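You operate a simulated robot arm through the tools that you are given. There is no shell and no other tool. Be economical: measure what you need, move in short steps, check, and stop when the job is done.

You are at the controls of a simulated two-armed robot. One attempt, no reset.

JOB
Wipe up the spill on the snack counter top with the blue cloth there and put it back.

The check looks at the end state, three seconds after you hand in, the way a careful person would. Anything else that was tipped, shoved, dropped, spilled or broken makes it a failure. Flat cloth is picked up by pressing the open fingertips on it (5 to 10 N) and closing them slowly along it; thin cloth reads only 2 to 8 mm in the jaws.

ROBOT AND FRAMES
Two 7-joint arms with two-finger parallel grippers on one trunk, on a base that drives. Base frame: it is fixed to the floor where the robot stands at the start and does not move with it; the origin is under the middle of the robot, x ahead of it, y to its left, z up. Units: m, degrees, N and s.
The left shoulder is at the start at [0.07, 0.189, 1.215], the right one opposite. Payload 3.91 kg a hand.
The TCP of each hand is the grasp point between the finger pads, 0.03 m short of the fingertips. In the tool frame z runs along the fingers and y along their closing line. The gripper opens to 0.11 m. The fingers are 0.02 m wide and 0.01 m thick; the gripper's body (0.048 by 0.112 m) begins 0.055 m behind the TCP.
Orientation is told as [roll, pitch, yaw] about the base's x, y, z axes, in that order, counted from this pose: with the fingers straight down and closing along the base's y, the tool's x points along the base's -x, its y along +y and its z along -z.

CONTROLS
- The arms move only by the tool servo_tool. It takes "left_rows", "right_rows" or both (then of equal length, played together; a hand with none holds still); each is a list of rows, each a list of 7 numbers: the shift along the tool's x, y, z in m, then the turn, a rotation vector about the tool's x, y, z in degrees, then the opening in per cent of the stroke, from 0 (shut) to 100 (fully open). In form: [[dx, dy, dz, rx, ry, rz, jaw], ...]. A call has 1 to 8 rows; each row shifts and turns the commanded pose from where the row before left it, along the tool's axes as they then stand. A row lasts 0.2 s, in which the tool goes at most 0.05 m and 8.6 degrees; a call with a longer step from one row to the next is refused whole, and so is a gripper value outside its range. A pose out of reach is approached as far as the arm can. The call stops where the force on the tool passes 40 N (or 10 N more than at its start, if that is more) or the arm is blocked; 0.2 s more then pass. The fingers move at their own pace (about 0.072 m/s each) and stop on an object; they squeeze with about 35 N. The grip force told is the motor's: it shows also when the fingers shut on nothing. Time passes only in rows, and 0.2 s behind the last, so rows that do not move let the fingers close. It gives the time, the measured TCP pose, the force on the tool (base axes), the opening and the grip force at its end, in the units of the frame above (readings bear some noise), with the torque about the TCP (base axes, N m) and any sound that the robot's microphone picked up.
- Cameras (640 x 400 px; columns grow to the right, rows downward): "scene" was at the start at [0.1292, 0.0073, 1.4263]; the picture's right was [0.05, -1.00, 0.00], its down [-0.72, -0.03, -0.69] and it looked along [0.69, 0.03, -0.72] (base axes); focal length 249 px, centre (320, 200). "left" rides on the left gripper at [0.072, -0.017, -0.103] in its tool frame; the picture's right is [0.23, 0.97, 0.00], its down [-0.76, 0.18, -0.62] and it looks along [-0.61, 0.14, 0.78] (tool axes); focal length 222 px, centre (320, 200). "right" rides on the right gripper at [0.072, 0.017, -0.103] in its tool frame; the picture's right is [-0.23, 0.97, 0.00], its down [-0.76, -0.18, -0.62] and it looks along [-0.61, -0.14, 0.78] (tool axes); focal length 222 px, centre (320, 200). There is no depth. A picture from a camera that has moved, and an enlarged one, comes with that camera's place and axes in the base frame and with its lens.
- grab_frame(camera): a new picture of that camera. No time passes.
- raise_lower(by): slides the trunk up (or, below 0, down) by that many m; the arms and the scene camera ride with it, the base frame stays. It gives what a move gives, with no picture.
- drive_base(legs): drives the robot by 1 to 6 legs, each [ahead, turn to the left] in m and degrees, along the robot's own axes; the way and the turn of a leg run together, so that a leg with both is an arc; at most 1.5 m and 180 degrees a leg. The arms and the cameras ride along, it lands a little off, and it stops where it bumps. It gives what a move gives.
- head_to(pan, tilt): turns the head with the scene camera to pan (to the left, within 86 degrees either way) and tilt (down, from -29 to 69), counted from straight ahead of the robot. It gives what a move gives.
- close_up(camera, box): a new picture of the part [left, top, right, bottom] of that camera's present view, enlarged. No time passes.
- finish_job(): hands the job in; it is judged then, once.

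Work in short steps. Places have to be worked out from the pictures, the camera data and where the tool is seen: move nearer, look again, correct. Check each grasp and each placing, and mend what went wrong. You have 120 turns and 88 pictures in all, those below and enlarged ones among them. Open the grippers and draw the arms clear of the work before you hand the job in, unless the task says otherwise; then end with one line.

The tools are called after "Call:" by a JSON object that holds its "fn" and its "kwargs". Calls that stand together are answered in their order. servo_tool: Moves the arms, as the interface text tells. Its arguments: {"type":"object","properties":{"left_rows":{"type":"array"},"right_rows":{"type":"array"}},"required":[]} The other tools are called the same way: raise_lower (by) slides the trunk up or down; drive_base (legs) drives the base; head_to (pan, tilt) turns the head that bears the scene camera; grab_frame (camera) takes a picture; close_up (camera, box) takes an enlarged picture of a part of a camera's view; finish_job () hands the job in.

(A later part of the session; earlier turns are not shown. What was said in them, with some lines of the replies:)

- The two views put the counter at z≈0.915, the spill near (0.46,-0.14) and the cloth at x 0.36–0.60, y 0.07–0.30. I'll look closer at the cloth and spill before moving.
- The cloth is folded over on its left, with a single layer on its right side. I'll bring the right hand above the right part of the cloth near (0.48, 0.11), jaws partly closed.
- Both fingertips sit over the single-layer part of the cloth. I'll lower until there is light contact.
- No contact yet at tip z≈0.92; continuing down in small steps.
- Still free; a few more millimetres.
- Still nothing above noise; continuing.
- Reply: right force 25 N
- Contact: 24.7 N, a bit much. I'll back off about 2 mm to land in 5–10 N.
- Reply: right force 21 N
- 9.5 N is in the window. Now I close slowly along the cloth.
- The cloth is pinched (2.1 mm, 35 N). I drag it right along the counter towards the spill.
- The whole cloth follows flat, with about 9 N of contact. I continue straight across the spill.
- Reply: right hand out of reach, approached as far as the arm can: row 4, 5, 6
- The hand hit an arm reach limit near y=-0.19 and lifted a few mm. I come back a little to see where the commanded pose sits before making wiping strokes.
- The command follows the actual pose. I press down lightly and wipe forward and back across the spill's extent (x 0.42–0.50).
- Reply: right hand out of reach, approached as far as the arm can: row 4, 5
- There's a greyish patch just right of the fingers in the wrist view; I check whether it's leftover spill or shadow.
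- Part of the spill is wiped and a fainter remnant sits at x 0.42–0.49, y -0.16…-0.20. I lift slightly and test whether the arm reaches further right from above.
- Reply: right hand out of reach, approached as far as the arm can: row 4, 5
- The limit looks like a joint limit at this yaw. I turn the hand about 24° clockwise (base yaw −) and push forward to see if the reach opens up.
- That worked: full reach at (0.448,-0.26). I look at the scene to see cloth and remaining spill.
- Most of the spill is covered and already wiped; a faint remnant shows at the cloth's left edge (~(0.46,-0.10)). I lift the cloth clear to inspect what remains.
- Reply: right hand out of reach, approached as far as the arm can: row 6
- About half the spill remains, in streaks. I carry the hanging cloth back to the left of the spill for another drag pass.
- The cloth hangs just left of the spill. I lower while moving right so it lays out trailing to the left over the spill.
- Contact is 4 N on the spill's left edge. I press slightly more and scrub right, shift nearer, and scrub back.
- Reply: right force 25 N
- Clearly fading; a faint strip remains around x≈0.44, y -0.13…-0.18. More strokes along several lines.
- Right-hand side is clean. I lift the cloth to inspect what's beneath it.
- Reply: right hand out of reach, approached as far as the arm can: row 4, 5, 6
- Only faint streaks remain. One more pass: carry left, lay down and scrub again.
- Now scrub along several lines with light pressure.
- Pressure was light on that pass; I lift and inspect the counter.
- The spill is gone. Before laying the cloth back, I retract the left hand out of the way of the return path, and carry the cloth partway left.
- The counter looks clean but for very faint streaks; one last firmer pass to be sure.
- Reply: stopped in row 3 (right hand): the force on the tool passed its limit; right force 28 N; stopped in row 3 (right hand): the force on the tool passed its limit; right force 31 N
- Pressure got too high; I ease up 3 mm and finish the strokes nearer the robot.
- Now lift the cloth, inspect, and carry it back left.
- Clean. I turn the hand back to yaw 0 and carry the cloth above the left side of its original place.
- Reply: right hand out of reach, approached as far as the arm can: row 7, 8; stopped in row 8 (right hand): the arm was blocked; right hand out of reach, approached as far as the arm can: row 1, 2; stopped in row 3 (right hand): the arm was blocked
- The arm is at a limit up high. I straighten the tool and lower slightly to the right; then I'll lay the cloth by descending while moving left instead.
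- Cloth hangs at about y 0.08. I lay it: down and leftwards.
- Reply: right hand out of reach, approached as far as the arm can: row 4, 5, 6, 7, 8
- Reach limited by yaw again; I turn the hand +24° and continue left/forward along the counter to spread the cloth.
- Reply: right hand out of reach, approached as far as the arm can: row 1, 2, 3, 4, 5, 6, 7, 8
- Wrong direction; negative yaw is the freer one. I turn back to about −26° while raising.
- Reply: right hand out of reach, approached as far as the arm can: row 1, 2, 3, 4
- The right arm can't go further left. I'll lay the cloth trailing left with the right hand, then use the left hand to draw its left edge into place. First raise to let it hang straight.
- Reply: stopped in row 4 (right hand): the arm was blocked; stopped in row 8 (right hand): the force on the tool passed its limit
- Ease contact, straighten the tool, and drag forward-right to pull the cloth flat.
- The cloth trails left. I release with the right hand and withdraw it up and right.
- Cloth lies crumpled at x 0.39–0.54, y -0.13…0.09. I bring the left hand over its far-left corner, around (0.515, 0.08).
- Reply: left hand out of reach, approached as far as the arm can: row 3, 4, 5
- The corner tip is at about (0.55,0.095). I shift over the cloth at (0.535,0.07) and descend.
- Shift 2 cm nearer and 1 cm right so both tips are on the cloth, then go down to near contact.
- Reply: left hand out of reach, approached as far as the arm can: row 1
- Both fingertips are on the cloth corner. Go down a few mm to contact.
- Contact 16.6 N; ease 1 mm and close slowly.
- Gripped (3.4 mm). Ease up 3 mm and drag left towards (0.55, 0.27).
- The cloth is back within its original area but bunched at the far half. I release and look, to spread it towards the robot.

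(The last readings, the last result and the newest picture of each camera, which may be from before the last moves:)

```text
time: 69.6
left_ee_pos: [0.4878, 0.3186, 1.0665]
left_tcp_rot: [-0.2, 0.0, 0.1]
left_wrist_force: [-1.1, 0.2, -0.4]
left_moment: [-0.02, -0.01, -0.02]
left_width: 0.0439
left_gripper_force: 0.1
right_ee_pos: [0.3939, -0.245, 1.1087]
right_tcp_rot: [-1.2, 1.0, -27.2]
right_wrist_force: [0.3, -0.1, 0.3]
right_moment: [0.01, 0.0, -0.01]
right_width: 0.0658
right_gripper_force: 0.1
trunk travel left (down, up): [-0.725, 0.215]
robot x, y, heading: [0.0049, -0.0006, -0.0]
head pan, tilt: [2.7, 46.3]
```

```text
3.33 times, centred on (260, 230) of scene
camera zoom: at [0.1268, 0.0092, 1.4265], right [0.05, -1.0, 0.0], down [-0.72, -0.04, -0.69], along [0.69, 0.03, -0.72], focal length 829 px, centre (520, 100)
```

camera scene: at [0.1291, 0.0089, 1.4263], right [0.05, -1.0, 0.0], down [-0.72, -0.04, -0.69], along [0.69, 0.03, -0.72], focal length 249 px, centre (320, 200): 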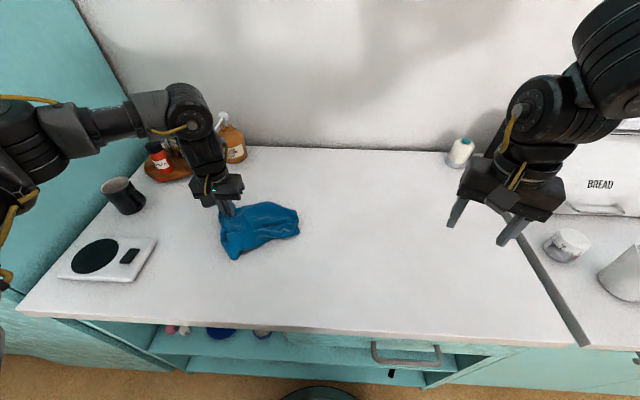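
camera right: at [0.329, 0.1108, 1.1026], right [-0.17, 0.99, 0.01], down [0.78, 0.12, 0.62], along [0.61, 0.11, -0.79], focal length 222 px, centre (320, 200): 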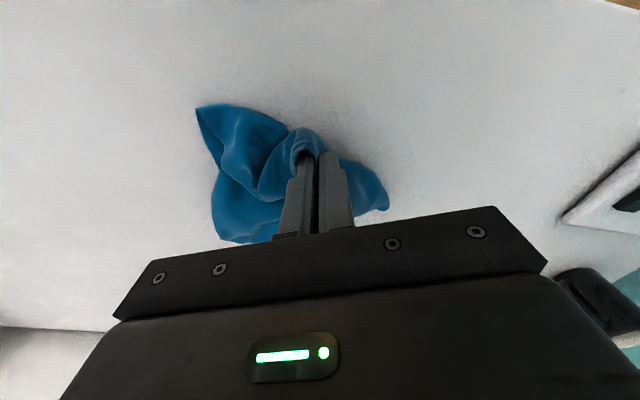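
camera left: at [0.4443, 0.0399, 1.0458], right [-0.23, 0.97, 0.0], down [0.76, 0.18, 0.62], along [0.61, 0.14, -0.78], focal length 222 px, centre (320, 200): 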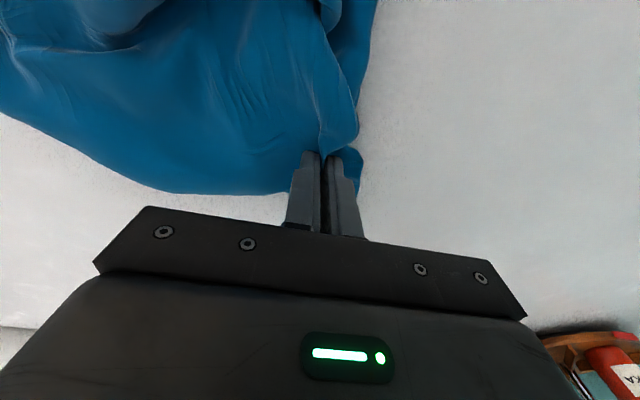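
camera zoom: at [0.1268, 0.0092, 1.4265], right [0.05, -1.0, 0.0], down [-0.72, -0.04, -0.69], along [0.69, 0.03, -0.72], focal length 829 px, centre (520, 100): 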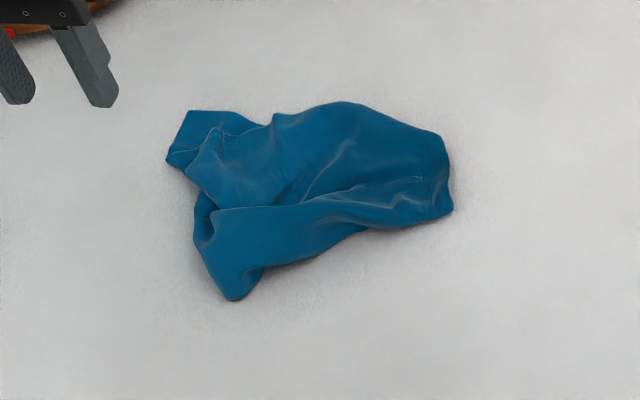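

The near-left lobe is at about (0.435,0.22). I grasp it with the left hand to pull it toward the robot and spread the cloth.

Call:
{"fn": "servo_tool", "kwargs": {"left_rows": [[0.012, -0.025, 0.028, 0, 0, 0, 27], [0.012, -0.025, 0.028, 0, 0, 0, 27], [0.012, -0.025, 0.028, 0, 0, 0, 27], [0.01, -0.025, 0.022, 0, 0, 0, 27]]}}

Call:
{"fn": "grab_frame", "kwargs": {"camera": "left"}}

```text
time: 70.6
left_ee_pos: [0.4598, 0.2435, 0.9724]
left_tcp_rot: [0.0, 0.0, 0.0]
left_wrist_force: [0.4, -0.6, 0.2]
left_moment: [0.01, -0.03, -0.02]
left_width: 0.0298
left_gripper_force: 0.0
left hand out of reach, approached as far as the arm can: row 4
right_ee_pos: [0.3962, -0.2449, 1.1074]
right_tcp_rot: [-1.1, 1.1, -27.2]
right_wrist_force: [-0.6, -0.2, -0.7]
right_moment: [-0.02, 0.0, -0.01]
right_width: 0.0662
right_gripper_force: 0.1
trunk travel left (down, up): [-0.725, 0.215]
robot x, y, heading: [0.0028, 0.0001, 0.1]
head pan, tilt: [2.7, 46.3]
```

```text
31 pictures are left
camera left: at [0.3887, 0.2259, 1.0762], right [-0.23, 0.97, 0.0], down [0.76, 0.18, 0.62], along [0.61, 0.14, -0.78], focal length 222 px, centre (320, 200)
```

left: 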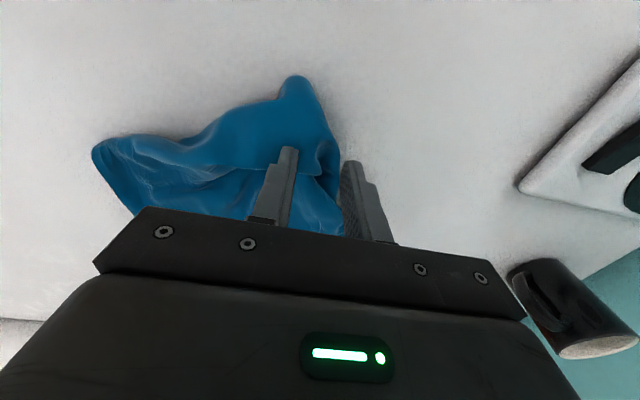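

Same limit mirrored; I yaw the left hand +24° and move over the lobe.

Call:
{"fn": "servo_tool", "kwargs": {"left_rows": [[0, 0, 0, 0, 0, -8, 27], [0, 0, 0, 0, 0, -8, 27], [0, 0, 0, 0, 0, -8, 27], [0.017, -0.008, 0.005, 0, 0, 0, 27], [0.017, -0.008, 0.005, 0, 0, 0, 27]]}}

Call:
{"fn": "grab_frame", "kwargs": {"camera": "left"}}

```text
time: 71.8
left_ee_pos: [0.5188, 0.3242, 0.976]
left_tcp_rot: [0.1, 0.1, 24.0]
left_wrist_force: [-0.9, 0.5, -0.5]
left_moment: [0.02, 0.04, -0.01]
left_width: 0.0297
left_gripper_force: 0.0
left hand out of reach, approached as far as the arm can: row 1, 2, 3, 4, 5
right_ee_pos: [0.3957, -0.2476, 1.1073]
right_tcp_rot: [-1.0, 1.0, -27.2]
right_wrist_force: [0.4, -0.5, 0.3]
right_moment: [0.01, 0.03, -0.01]
right_width: 0.0661
right_gripper_force: 0.1
trunk travel left (down, up): [-0.725, 0.215]
robot x, y, heading: [0.0026, 0.0021, 0.0]
head pan, tilt: [2.7, 46.3]
```

```text
30 pictures are left
camera left: at [0.4613, 0.2776, 1.0799], right [-0.6, 0.8, 0.0], down [0.63, 0.47, 0.62], along [0.5, 0.38, -0.78], focal length 222 px, centre (320, 200)
```

left: 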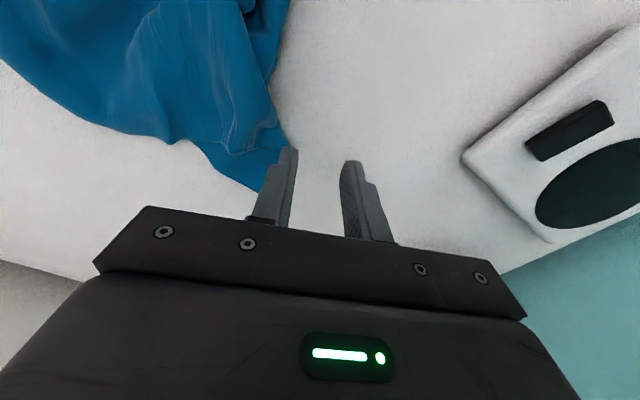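

Opposite: near points want negative yaw. I turn to about −16° and head toward the lobe.

Call:
{"fn": "servo_tool", "kwargs": {"left_rows": [[0, 0, -0.01, 0, 0, 8, 27], [0, 0, 0, 0, 0, 8, 27], [0, 0, 0, 0, 0, 8, 27], [0, 0, 0, 0, 0, 8, 27], [0, 0, 0, 0, 0, 8, 27]]}}

```text
time: 73.0
left_ee_pos: [0.5182, 0.3237, 0.9849]
left_tcp_rot: [0.0, 0.0, -16.2]
left_wrist_force: [-0.2, -0.3, 0.6]
left_moment: [-0.02, 0.0, -0.01]
left_width: 0.0298
left_gripper_force: 0.0
right_ee_pos: [0.3952, -0.2464, 1.1081]
right_tcp_rot: [-1.0, 1.1, -27.2]
right_wrist_force: [0.1, 0.4, -0.3]
right_moment: [-0.03, 0.01, 0.0]
right_width: 0.0659
right_gripper_force: 0.0
trunk travel left (down, up): [-0.725, 0.215]
robot x, y, heading: [-0.0013, -0.0024, 0.2]
head pan, tilt: [2.7, 46.3]
```

Call:
{"fn": "servo_tool", "kwargs": {"left_rows": [[0.0135, -0.03, 0, 0, 0, 0, 27], [0.0135, -0.03, 0, 0, 0, 0, 27], [0.0135, -0.03, 0.005, 0, 0, 0, 27], [0.0135, -0.03, 0.01, 0, 0, 0, 27]]}}

Call:
{"fn": "grab_frame", "kwargs": {"camera": "left"}}

```text
time: 74.0
left_ee_pos: [0.4334, 0.2233, 0.9713]
left_tcp_rot: [-0.1, 0.0, -16.1]
left_wrist_force: [0.2, 0.0, 0.7]
left_moment: [-0.01, 0.01, -0.03]
left_width: 0.0297
left_gripper_force: 0.0
right_ee_pos: [0.3953, -0.2478, 1.1079]
right_tcp_rot: [-0.9, 1.1, -27.2]
right_wrist_force: [-0.6, -0.3, 0.3]
right_moment: [0.0, -0.04, 0.0]
right_width: 0.0662
right_gripper_force: 0.0
trunk travel left (down, up): [-0.725, 0.215]
robot x, y, heading: [0.0012, 0.0026, -0.2]
head pan, tilt: [2.7, 46.3]
```

```text
29 pictures are left
camera left: at [0.3588, 0.2249, 1.0747], right [0.05, 1.0, 0.0], down [0.78, -0.04, 0.62], along [0.62, -0.03, -0.78], focal length 222 px, centre (320, 200)
```

left: 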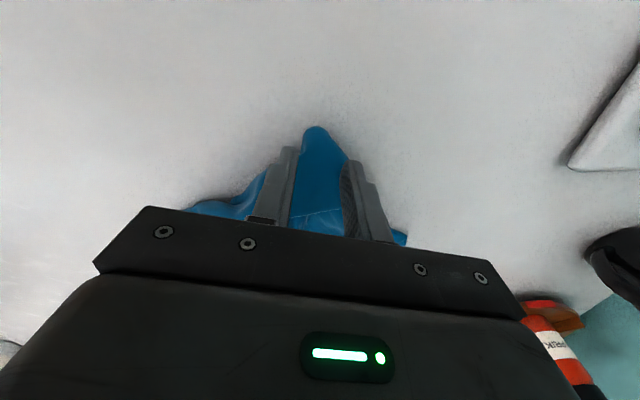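

The lobe is right between the fingers. Lower to just above the counter and close on it.

Call:
{"fn": "servo_tool", "kwargs": {"left_rows": [[0, 0, 0.018, 0, 0, 0, 30], [0, 0, 0.008, 0, 0, 0, 30], [0, 0, 0, 0, 0, 0, 20], [0, 0, 0, 0, 0, 0, 12], [0, 0, 0, 0, 0, 0, 4], [0, 0, 0, 0, 0, 0, 0], [0, 0, 0, 0, 0, 0, 0]]}}

Call:
{"fn": "grab_frame", "kwargs": {"camera": "left"}}

```text
time: 75.6
left_ee_pos: [0.4318, 0.2225, 0.9446]
left_tcp_rot: [-0.1, 0.0, -15.9]
left_wrist_force: [0.0, 0.0, 0.8]
left_moment: [-0.01, -0.03, 0.01]
left_width: 0.003
left_gripper_force: 35.2
right_ee_pos: [0.3947, -0.2466, 1.1086]
right_tcp_rot: [-1.0, 1.1, -27.2]
right_wrist_force: [-0.6, 0.1, -0.1]
right_moment: [0.02, -0.01, 0.0]
right_width: 0.0663
right_gripper_force: 0.2
trunk travel left (down, up): [-0.725, 0.215]
robot x, y, heading: [-0.0006, 0.001, 0.1]
head pan, tilt: [2.7, 46.3]
```

```text
28 pictures are left
camera left: at [0.358, 0.2256, 1.0488], right [0.05, 1.0, 0.0], down [0.78, -0.04, 0.62], along [0.62, -0.03, -0.78], focal length 222 px, centre (320, 200)
```

left: 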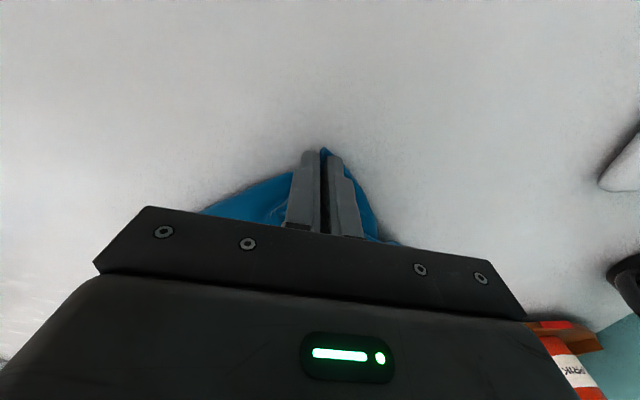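

Gripped. Pull it ~7 cm towards the robot.

Call:
{"fn": "servo_tool", "kwargs": {"left_rows": [[0.017, 0.001, 0, 0, 0, 0, 0], [0.017, 0.001, 0, 0, 0, 0, 0], [0.017, 0.001, 0, 0, 0, 0, 0], [0.017, 0.001, 0, 0, 0, 0, 0]]}}

Call:
{"fn": "grab_frame", "kwargs": {"camera": "scene"}}

```text
time: 76.6
left_ee_pos: [0.3722, 0.2467, 0.9438]
left_tcp_rot: [-0.3, -0.1, -16.2]
left_wrist_force: [1.8, -0.7, 9.7]
left_moment: [-0.07, -0.11, 0.01]
left_width: 0.0033
left_gripper_force: 34.8
left hand out of reach, approached as far as the arm can: row 4
right_ee_pos: [0.3939, -0.2448, 1.1079]
right_tcp_rot: [-1.0, 1.1, -27.2]
right_wrist_force: [-0.1, 0.1, -1.1]
right_moment: [0.0, -0.01, -0.01]
right_width: 0.0661
right_gripper_force: 0.1
trunk travel left (down, up): [-0.725, 0.215]
robot x, y, heading: [-0.0025, 0.0023, -0.0]
head pan, tilt: [2.7, 46.3]
```

```text
27 pictures are left
camera scene: at [0.1282, 0.0071, 1.4266], right [0.05, -1.0, 0.0], down [-0.72, -0.03, -0.69], along [0.69, 0.03, -0.72], focal length 249 px, centre (320, 200)
```

scene: 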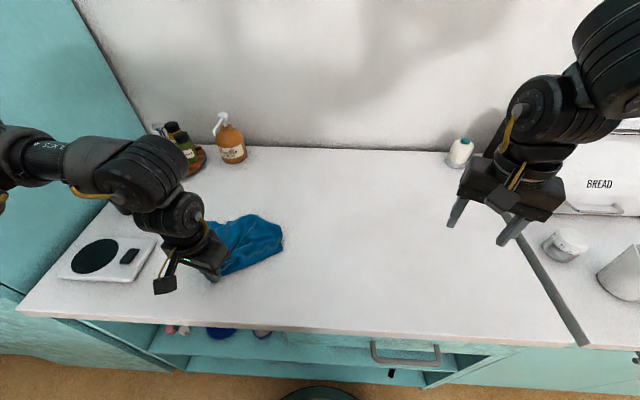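

The cloth spreads nearer. I release, lift clear and look.

Call:
{"fn": "servo_tool", "kwargs": {"left_rows": [[0, 0, 0, 0, 0, 0, 15], [0, 0, 0, 0, 0, 0, 25], [0, 0, -0.03, 0, 0, 0, 25], [0, 0, -0.04, 0, 0, 0, 25], [0, 0, -0.04, 0, 0, 0, 25], [0, 0, -0.04, 0, 0, 0, 25], [0, 0, -0.04, 0, 0, 0, 25]]}}

Call:
{"fn": "grab_frame", "kwargs": {"camera": "scene"}}

Call:
{"fn": "grab_frame", "kwargs": {"camera": "left"}}

```text
time: 78.2
left_ee_pos: [0.376, 0.2507, 1.134]
left_tcp_rot: [0.0, 0.0, -16.0]
left_wrist_force: [-0.5, 0.2, -0.1]
left_moment: [0.01, -0.02, -0.01]
left_width: 0.0276
left_gripper_force: 0.1
left hand out of reach, approached as far as the arm can: row 3, 4
right_ee_pos: [0.3959, -0.2467, 1.1072]
right_tcp_rot: [-1.1, 1.1, -27.2]
right_wrist_force: [-0.2, -0.5, -0.4]
right_moment: [0.01, 0.02, 0.0]
right_width: 0.0659
right_gripper_force: 0.0
trunk travel left (down, up): [-0.725, 0.215]
robot x, y, heading: [0.0006, 0.0043, -0.0]
head pan, tilt: [2.7, 46.3]
```

```text
26 pictures are left
camera scene: at [0.129, 0.0062, 1.4263], right [0.05, -1.0, 0.0], down [-0.72, -0.03, -0.69], along [0.69, 0.03, -0.72], focal length 249 px, centre (320, 200)
```

scene: 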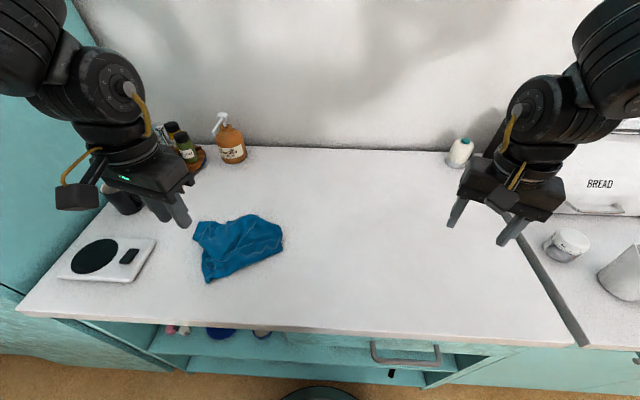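

```text
25 pictures are left
camera left: at [0.3019, 0.2537, 1.2379], right [0.05, 1.0, 0.0], down [0.78, -0.04, 0.62], along [0.62, -0.03, -0.78], focal length 222 px, centre (320, 200)
```

left: 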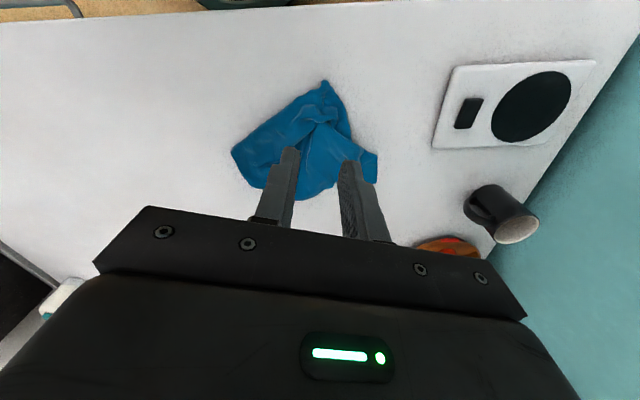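

The cloth centre is back at ~(0.46,0.22), close to the original (0.48,0.19). One more pull on its right corner with the right hand will spread and centre it; the left hand backs off.

Call:
{"fn": "servo_tool", "kwargs": {"left_rows": [[0.012, 0.022, -0.015, 0, 0, 0, 40], [0.012, 0.022, -0.015, 0, 0, 0, 40], [0.012, 0.022, -0.015, 0, 0, 0, 40], [0.012, 0.022, -0.015, 0, 0, 0, 40], [0, 0, 0, 0, 0, 0, 40], [0, 0, 0, 0, 0, 0, 40], [0, 0, 0, 0, 0, 0, 40], [0, 0, 0, 0, 0, 0, 40]], "right_rows": [[0.0102, 0.042, 0, 0, 0, 0, 27], [0.0102, 0.042, 0, 0, 0, 0, 27], [0.0102, 0.042, 0, 0, 0, 0, 27], [0.0102, 0.042, 0, 0, 0, 0, 27], [0.0102, 0.042, 0.01, 0, 0, 0, 27], [0.0102, 0.042, 0.02, 0, 0, 0, 27], [0.0102, 0.042, 0.02, 0, 0, 0, 27], [0.0102, 0.042, 0.02, 0, 0, 0, 27]]}}

Call:
{"fn": "grab_frame", "kwargs": {"camera": "right"}}

```text
time: 80.0
left_ee_pos: [0.354, 0.3518, 1.1938]
left_tcp_rot: [-0.2, 0.1, -16.0]
left_wrist_force: [0.6, -0.1, -0.5]
left_moment: [-0.01, 0.03, -0.04]
left_width: 0.044
left_gripper_force: 0.0
right_ee_pos: [0.4724, 0.0944, 1.0326]
right_tcp_rot: [-1.2, 1.1, -27.2]
right_wrist_force: [-0.5, 1.2, -0.8]
right_moment: [-0.03, 0.02, 0.0]
right_width: 0.0297
right_gripper_force: 0.1
trunk travel left (down, up): [-0.725, 0.215]
robot x, y, heading: [-0.0002, -0.0001, -0.0]
head pan, tilt: [2.7, 46.3]
```

```text
24 pictures are left
camera right: at [0.4182, 0.1444, 1.1374], right [0.65, 0.76, -0.02], down [0.61, -0.5, 0.61], along [0.45, -0.41, -0.79], focal length 222 px, centre (320, 200)
```

right: 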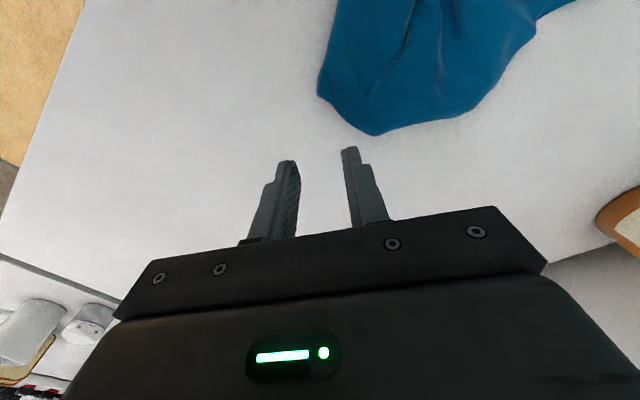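

Cloth edge is at y≈0.12 there. Move 5 cm left over it and descend.

Call:
{"fn": "servo_tool", "kwargs": {"right_rows": [[0.0076, 0.015, 0.02, 0, 0, 0, 27], [0.0076, 0.015, 0.025, 0, 0, 0, 27], [0.0076, 0.015, 0.025, 0, 0, 0, 27]]}}

Call:
{"fn": "grab_frame", "kwargs": {"camera": "right"}}

```text
time: 80.8
left_ee_pos: [0.3541, 0.3487, 1.1947]
left_tcp_rot: [0.0, 0.1, -16.0]
left_wrist_force: [0.6, 0.2, -0.2]
left_moment: [0.0, 0.0, 0.01]
left_width: 0.0439
left_gripper_force: 0.0
right_ee_pos: [0.4718, 0.1422, 0.9622]
right_tcp_rot: [-1.0, 1.1, -27.2]
right_wrist_force: [-0.1, -0.2, -0.4]
right_moment: [0.01, 0.04, 0.01]
right_width: 0.0298
right_gripper_force: 0.1
trunk travel left (down, up): [-0.725, 0.215]
robot x, y, heading: [-0.0007, -0.0037, 0.2]
head pan, tilt: [2.7, 46.3]
```

```text
23 pictures are left
camera right: at [0.4167, 0.1908, 1.0665], right [0.65, 0.76, -0.02], down [0.61, -0.5, 0.61], along [0.45, -0.41, -0.79], focal length 222 px, centre (320, 200)
```

right: 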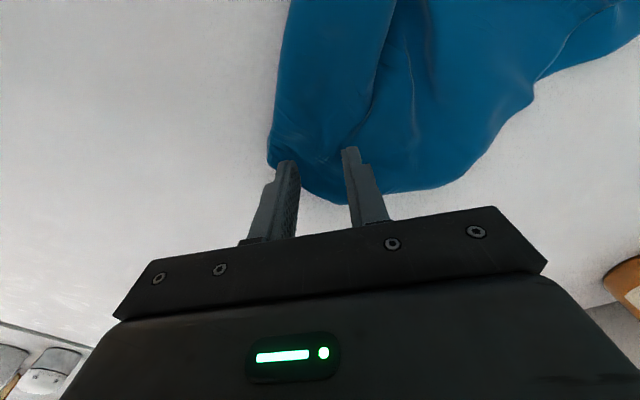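

Fingers straddle the right corner. Lower to light contact and close slowly.

Call:
{"fn": "servo_tool", "kwargs": {"right_rows": [[0, 0, 0.014, 0, 0, 0, 27], [0, 0, 0.003, 0, 0, 0, 27], [0, 0, 0.001, 0, 0, 0, 27]]}}

Call:
{"fn": "servo_tool", "kwargs": {"right_rows": [[0, 0, 0, 0, 0, 0, 22], [0, 0, 0, 0, 0, 0, 17], [0, 0, 0, 0, 0, 0, 12], [0, 0, 0, 0, 0, 0, 7], [0, 0, 0, 0, 0, 0, 2], [0, 0, 0, 0, 0, 0, 0], [0, 0, 0, 0, 0, 0, 0]]}}

```text
time: 81.6
left_ee_pos: [0.3543, 0.3485, 1.1944]
left_tcp_rot: [0.1, 0.0, -16.0]
left_wrist_force: [-0.3, 0.4, -0.9]
left_moment: [0.0, -0.01, 0.03]
left_width: 0.0438
left_gripper_force: 0.0
right_ee_pos: [0.471, 0.142, 0.9452]
right_tcp_rot: [-1.0, 1.0, -27.3]
right_wrist_force: [-0.4, 0.5, 1.5]
right_moment: [-0.01, -0.01, 0.0]
right_width: 0.0301
right_gripper_force: 0.5
trunk travel left (down, up): [-0.725, 0.215]
robot x, y, heading: [0.0005, 0.0005, 0.1]
head pan, tilt: [2.7, 46.3]
```

```text
time: 83.2
left_ee_pos: [0.3544, 0.3512, 1.1935]
left_tcp_rot: [0.0, 0.0, -16.0]
left_wrist_force: [0.9, -0.3, 0.1]
left_moment: [-0.04, 0.01, 0.0]
left_width: 0.044
left_gripper_force: 0.0
right_ee_pos: [0.4704, 0.1417, 0.9444]
right_tcp_rot: [-1.0, 1.1, -27.2]
right_wrist_force: [0.0, -0.2, 1.0]
right_moment: [-0.04, 0.02, -0.01]
right_width: 0.0022
right_gripper_force: 34.6
trunk travel left (down, up): [-0.725, 0.215]
robot x, y, heading: [0.0002, 0.0068, -0.1]
head pan, tilt: [2.7, 46.3]
```

Gripped one layer (2.2 mm). Pull it about 6 cm right and slightly near.

Call:
{"fn": "servo_tool", "kwargs": {"right_rows": [[-0.004, -0.0195, 0, 0, 0, 0, 0], [-0.004, -0.0195, 0, 0, 0, 0, 0], [-0.004, -0.0195, 0, 0, 0, 0, 0]]}}

Call:
{"fn": "grab_frame", "kwargs": {"camera": "scene"}}

```text
time: 84.0
left_ee_pos: [0.354, 0.3501, 1.1958]
left_tcp_rot: [0.0, 0.1, -16.0]
left_wrist_force: [0.0, -0.2, 0.0]
left_moment: [0.02, 0.02, 0.03]
left_width: 0.0444
left_gripper_force: 0.1
right_ee_pos: [0.4571, 0.0851, 0.9444]
right_tcp_rot: [-1.0, 1.1, -27.2]
right_wrist_force: [0.8, 0.4, 0.9]
right_moment: [-0.01, 0.01, 0.04]
right_width: 0.0022
right_gripper_force: 35.0
trunk travel left (down, up): [-0.725, 0.215]
robot x, y, heading: [-0.0011, -0.0001, -0.2]
head pan, tilt: [2.7, 46.3]
```

```text
22 pictures are left
camera scene: at [0.1294, 0.007, 1.4263], right [0.05, -1.0, 0.0], down [-0.72, -0.03, -0.69], along [0.69, 0.03, -0.72], focal length 249 px, centre (320, 200)
```

scene: 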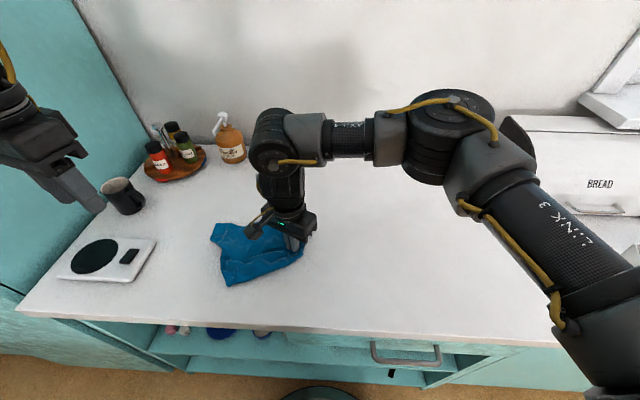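

The cloth now lies across its original place (px 211–305 vs originally 190–302). Release and withdraw the right hand up and to the right.

Call:
{"fn": "servo_tool", "kwargs": {"right_rows": [[0, 0, 0, 0, 0, 0, 12], [0, 0, 0, 0, 0, 0, 25], [0, 0, -0.03, 0, 0, 0, 25], [0, 0, -0.045, 0, 0, 0, 30], [0, -0.02, -0.04, 0, 0, 0, 60], [-0.01, -0.045, -0.01, 0, 0, 0, 100], [-0.01, -0.045, 0, 0, 0, 0, 100], [0, -0.045, 0, 0, 0, 0, 100]]}}

Call:
{"fn": "servo_tool", "kwargs": {"right_rows": [[0, -0.045, 0, 0, 0, 0, 100], [0, -0.045, 0, 0, 0, 0, 100], [0.02, -0.03, 0, 0, 0, 0, 100]], "left_rows": [[0, 0, -0.01, 0, 0, 0, 100], [0, 0, -0.01, 0, 0, 0, 100], [0, 0, -0.01, 0, 0, 0, 100]]}}

Call:
{"fn": "grab_frame", "kwargs": {"camera": "scene"}}

Call:
{"fn": "close_up", "kwargs": {"camera": "scene", "box": [180, 180, 460, 300]}}

```text
time: 85.8
left_ee_pos: [0.352, 0.3481, 1.1957]
left_tcp_rot: [0.1, 0.0, -16.0]
left_wrist_force: [-0.3, -0.9, 0.5]
left_moment: [0.05, 0.01, -0.01]
left_width: 0.044
left_gripper_force: 0.0
right_ee_pos: [0.4051, -0.0637, 1.0725]
right_tcp_rot: [-0.9, 1.1, -27.3]
right_wrist_force: [-0.8, -0.7, -0.4]
right_moment: [0.07, -0.07, 0.0]
right_width: 0.1101
right_gripper_force: 0.0
trunk travel left (down, up): [-0.725, 0.215]
robot x, y, heading: [-0.0, 0.0008, -0.2]
head pan, tilt: [2.7, 46.3]
```

```text
time: 86.6
left_ee_pos: [0.3514, 0.352, 1.2258]
left_tcp_rot: [0.0, -0.1, -16.0]
left_wrist_force: [-1.3, -0.1, 0.2]
left_moment: [-0.03, 0.0, -0.02]
left_width: 0.11
left_gripper_force: 0.1
right_ee_pos: [0.3306, -0.1597, 1.0761]
right_tcp_rot: [-1.1, 1.0, -27.2]
right_wrist_force: [0.0, 0.7, 1.1]
right_moment: [-0.04, -0.03, 0.01]
right_width: 0.11
right_gripper_force: 0.1
trunk travel left (down, up): [-0.725, 0.215]
robot x, y, heading: [-0.002, 0.0007, 0.1]
head pan, tilt: [2.7, 46.3]
```

```text
21 pictures are left
camera scene: at [0.1267, 0.009, 1.4265], right [0.05, -1.0, 0.0], down [-0.72, -0.04, -0.69], along [0.69, 0.03, -0.72], focal length 249 px, centre (320, 200)
```

scene: 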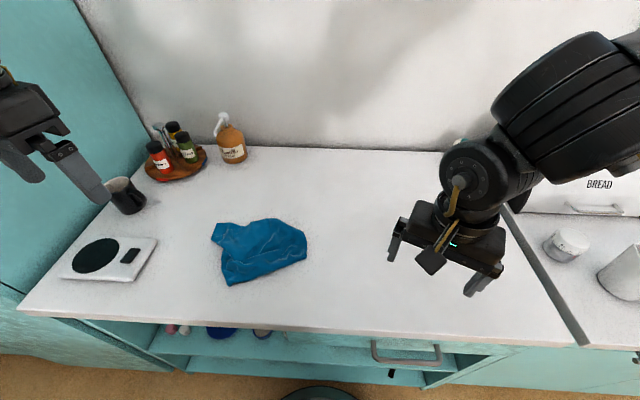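

```text
2.29 times, centred on (320, 240) of scene
camera zoom: at [0.1267, 0.009, 1.4265], right [0.05, -1.0, 0.0], down [-0.72, -0.04, -0.69], along [0.69, 0.03, -0.72], focal length 568 px, centre (320, 109)
```

zoom: 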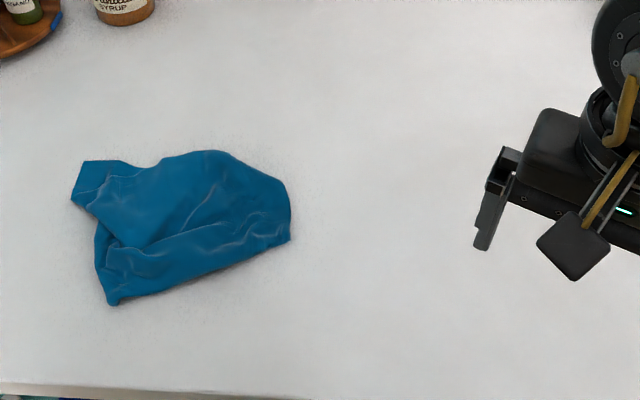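

The spill is gone, the cloth rests in its original spot, and the other items are where they were. I raise the right hand a bit more for clearance and check the whole counter once.

Call:
{"fn": "servo_tool", "kwargs": {"right_rows": [[0.01, -0.02, -0.04, 0, 0, 0, 100], [0.01, -0.02, -0.04, 0, 0, 0, 100], [0, 0, -0.03, 0, 0, 0, 100]]}}

Call:
{"fn": "close_up", "kwargs": {"camera": "scene", "box": [320, 190, 460, 290]}}

```text
time: 87.4
left_ee_pos: [0.3572, 0.3447, 1.2254]
left_tcp_rot: [0.3, 0.2, -16.2]
left_wrist_force: [0.3, -0.6, 0.2]
left_moment: [0.03, 0.05, 0.01]
left_width: 0.1102
left_gripper_force: 0.1
right_ee_pos: [0.304, -0.1921, 1.1857]
right_tcp_rot: [-0.8, 1.4, -27.3]
right_wrist_force: [0.0, -1.1, -0.4]
right_moment: [0.06, 0.03, -0.03]
right_width: 0.1097
right_gripper_force: 0.1
right hand out of reach, approached as far as the arm can: row 2
trunk travel left (down, up): [-0.725, 0.215]
robot x, y, heading: [0.0019, 0.002, -0.1]
head pan, tilt: [2.7, 46.3]
```

```text
4.00 times, centred on (390, 240) of scene
camera zoom: at [0.132, -0.0002, 1.4259], right [0.05, -1.0, -0.01], down [-0.72, -0.03, -0.69], along [0.69, 0.04, -0.72], focal length 995 px, centre (40, 40)
```

zoom: 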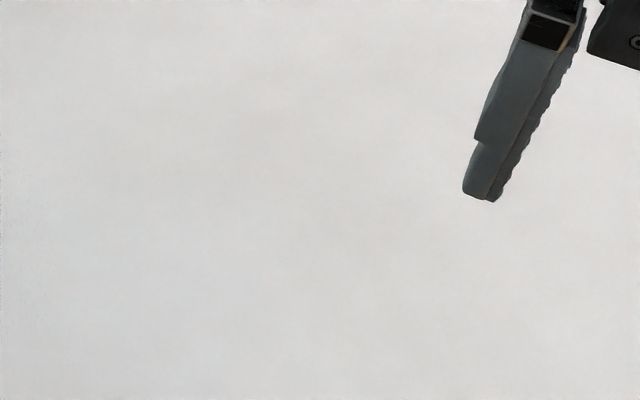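

The counter is clean where the spill was, both grippers are open and clear, so I hand in.

Call:
{"fn": "finish_job", "kwargs": {}}

```text
The job is handed in.
```

I wiped up the spill and put the blue cloth back in its original spot; it lies rumpled there rather than neatly folded, and nothing else on the counter appears to have moved.
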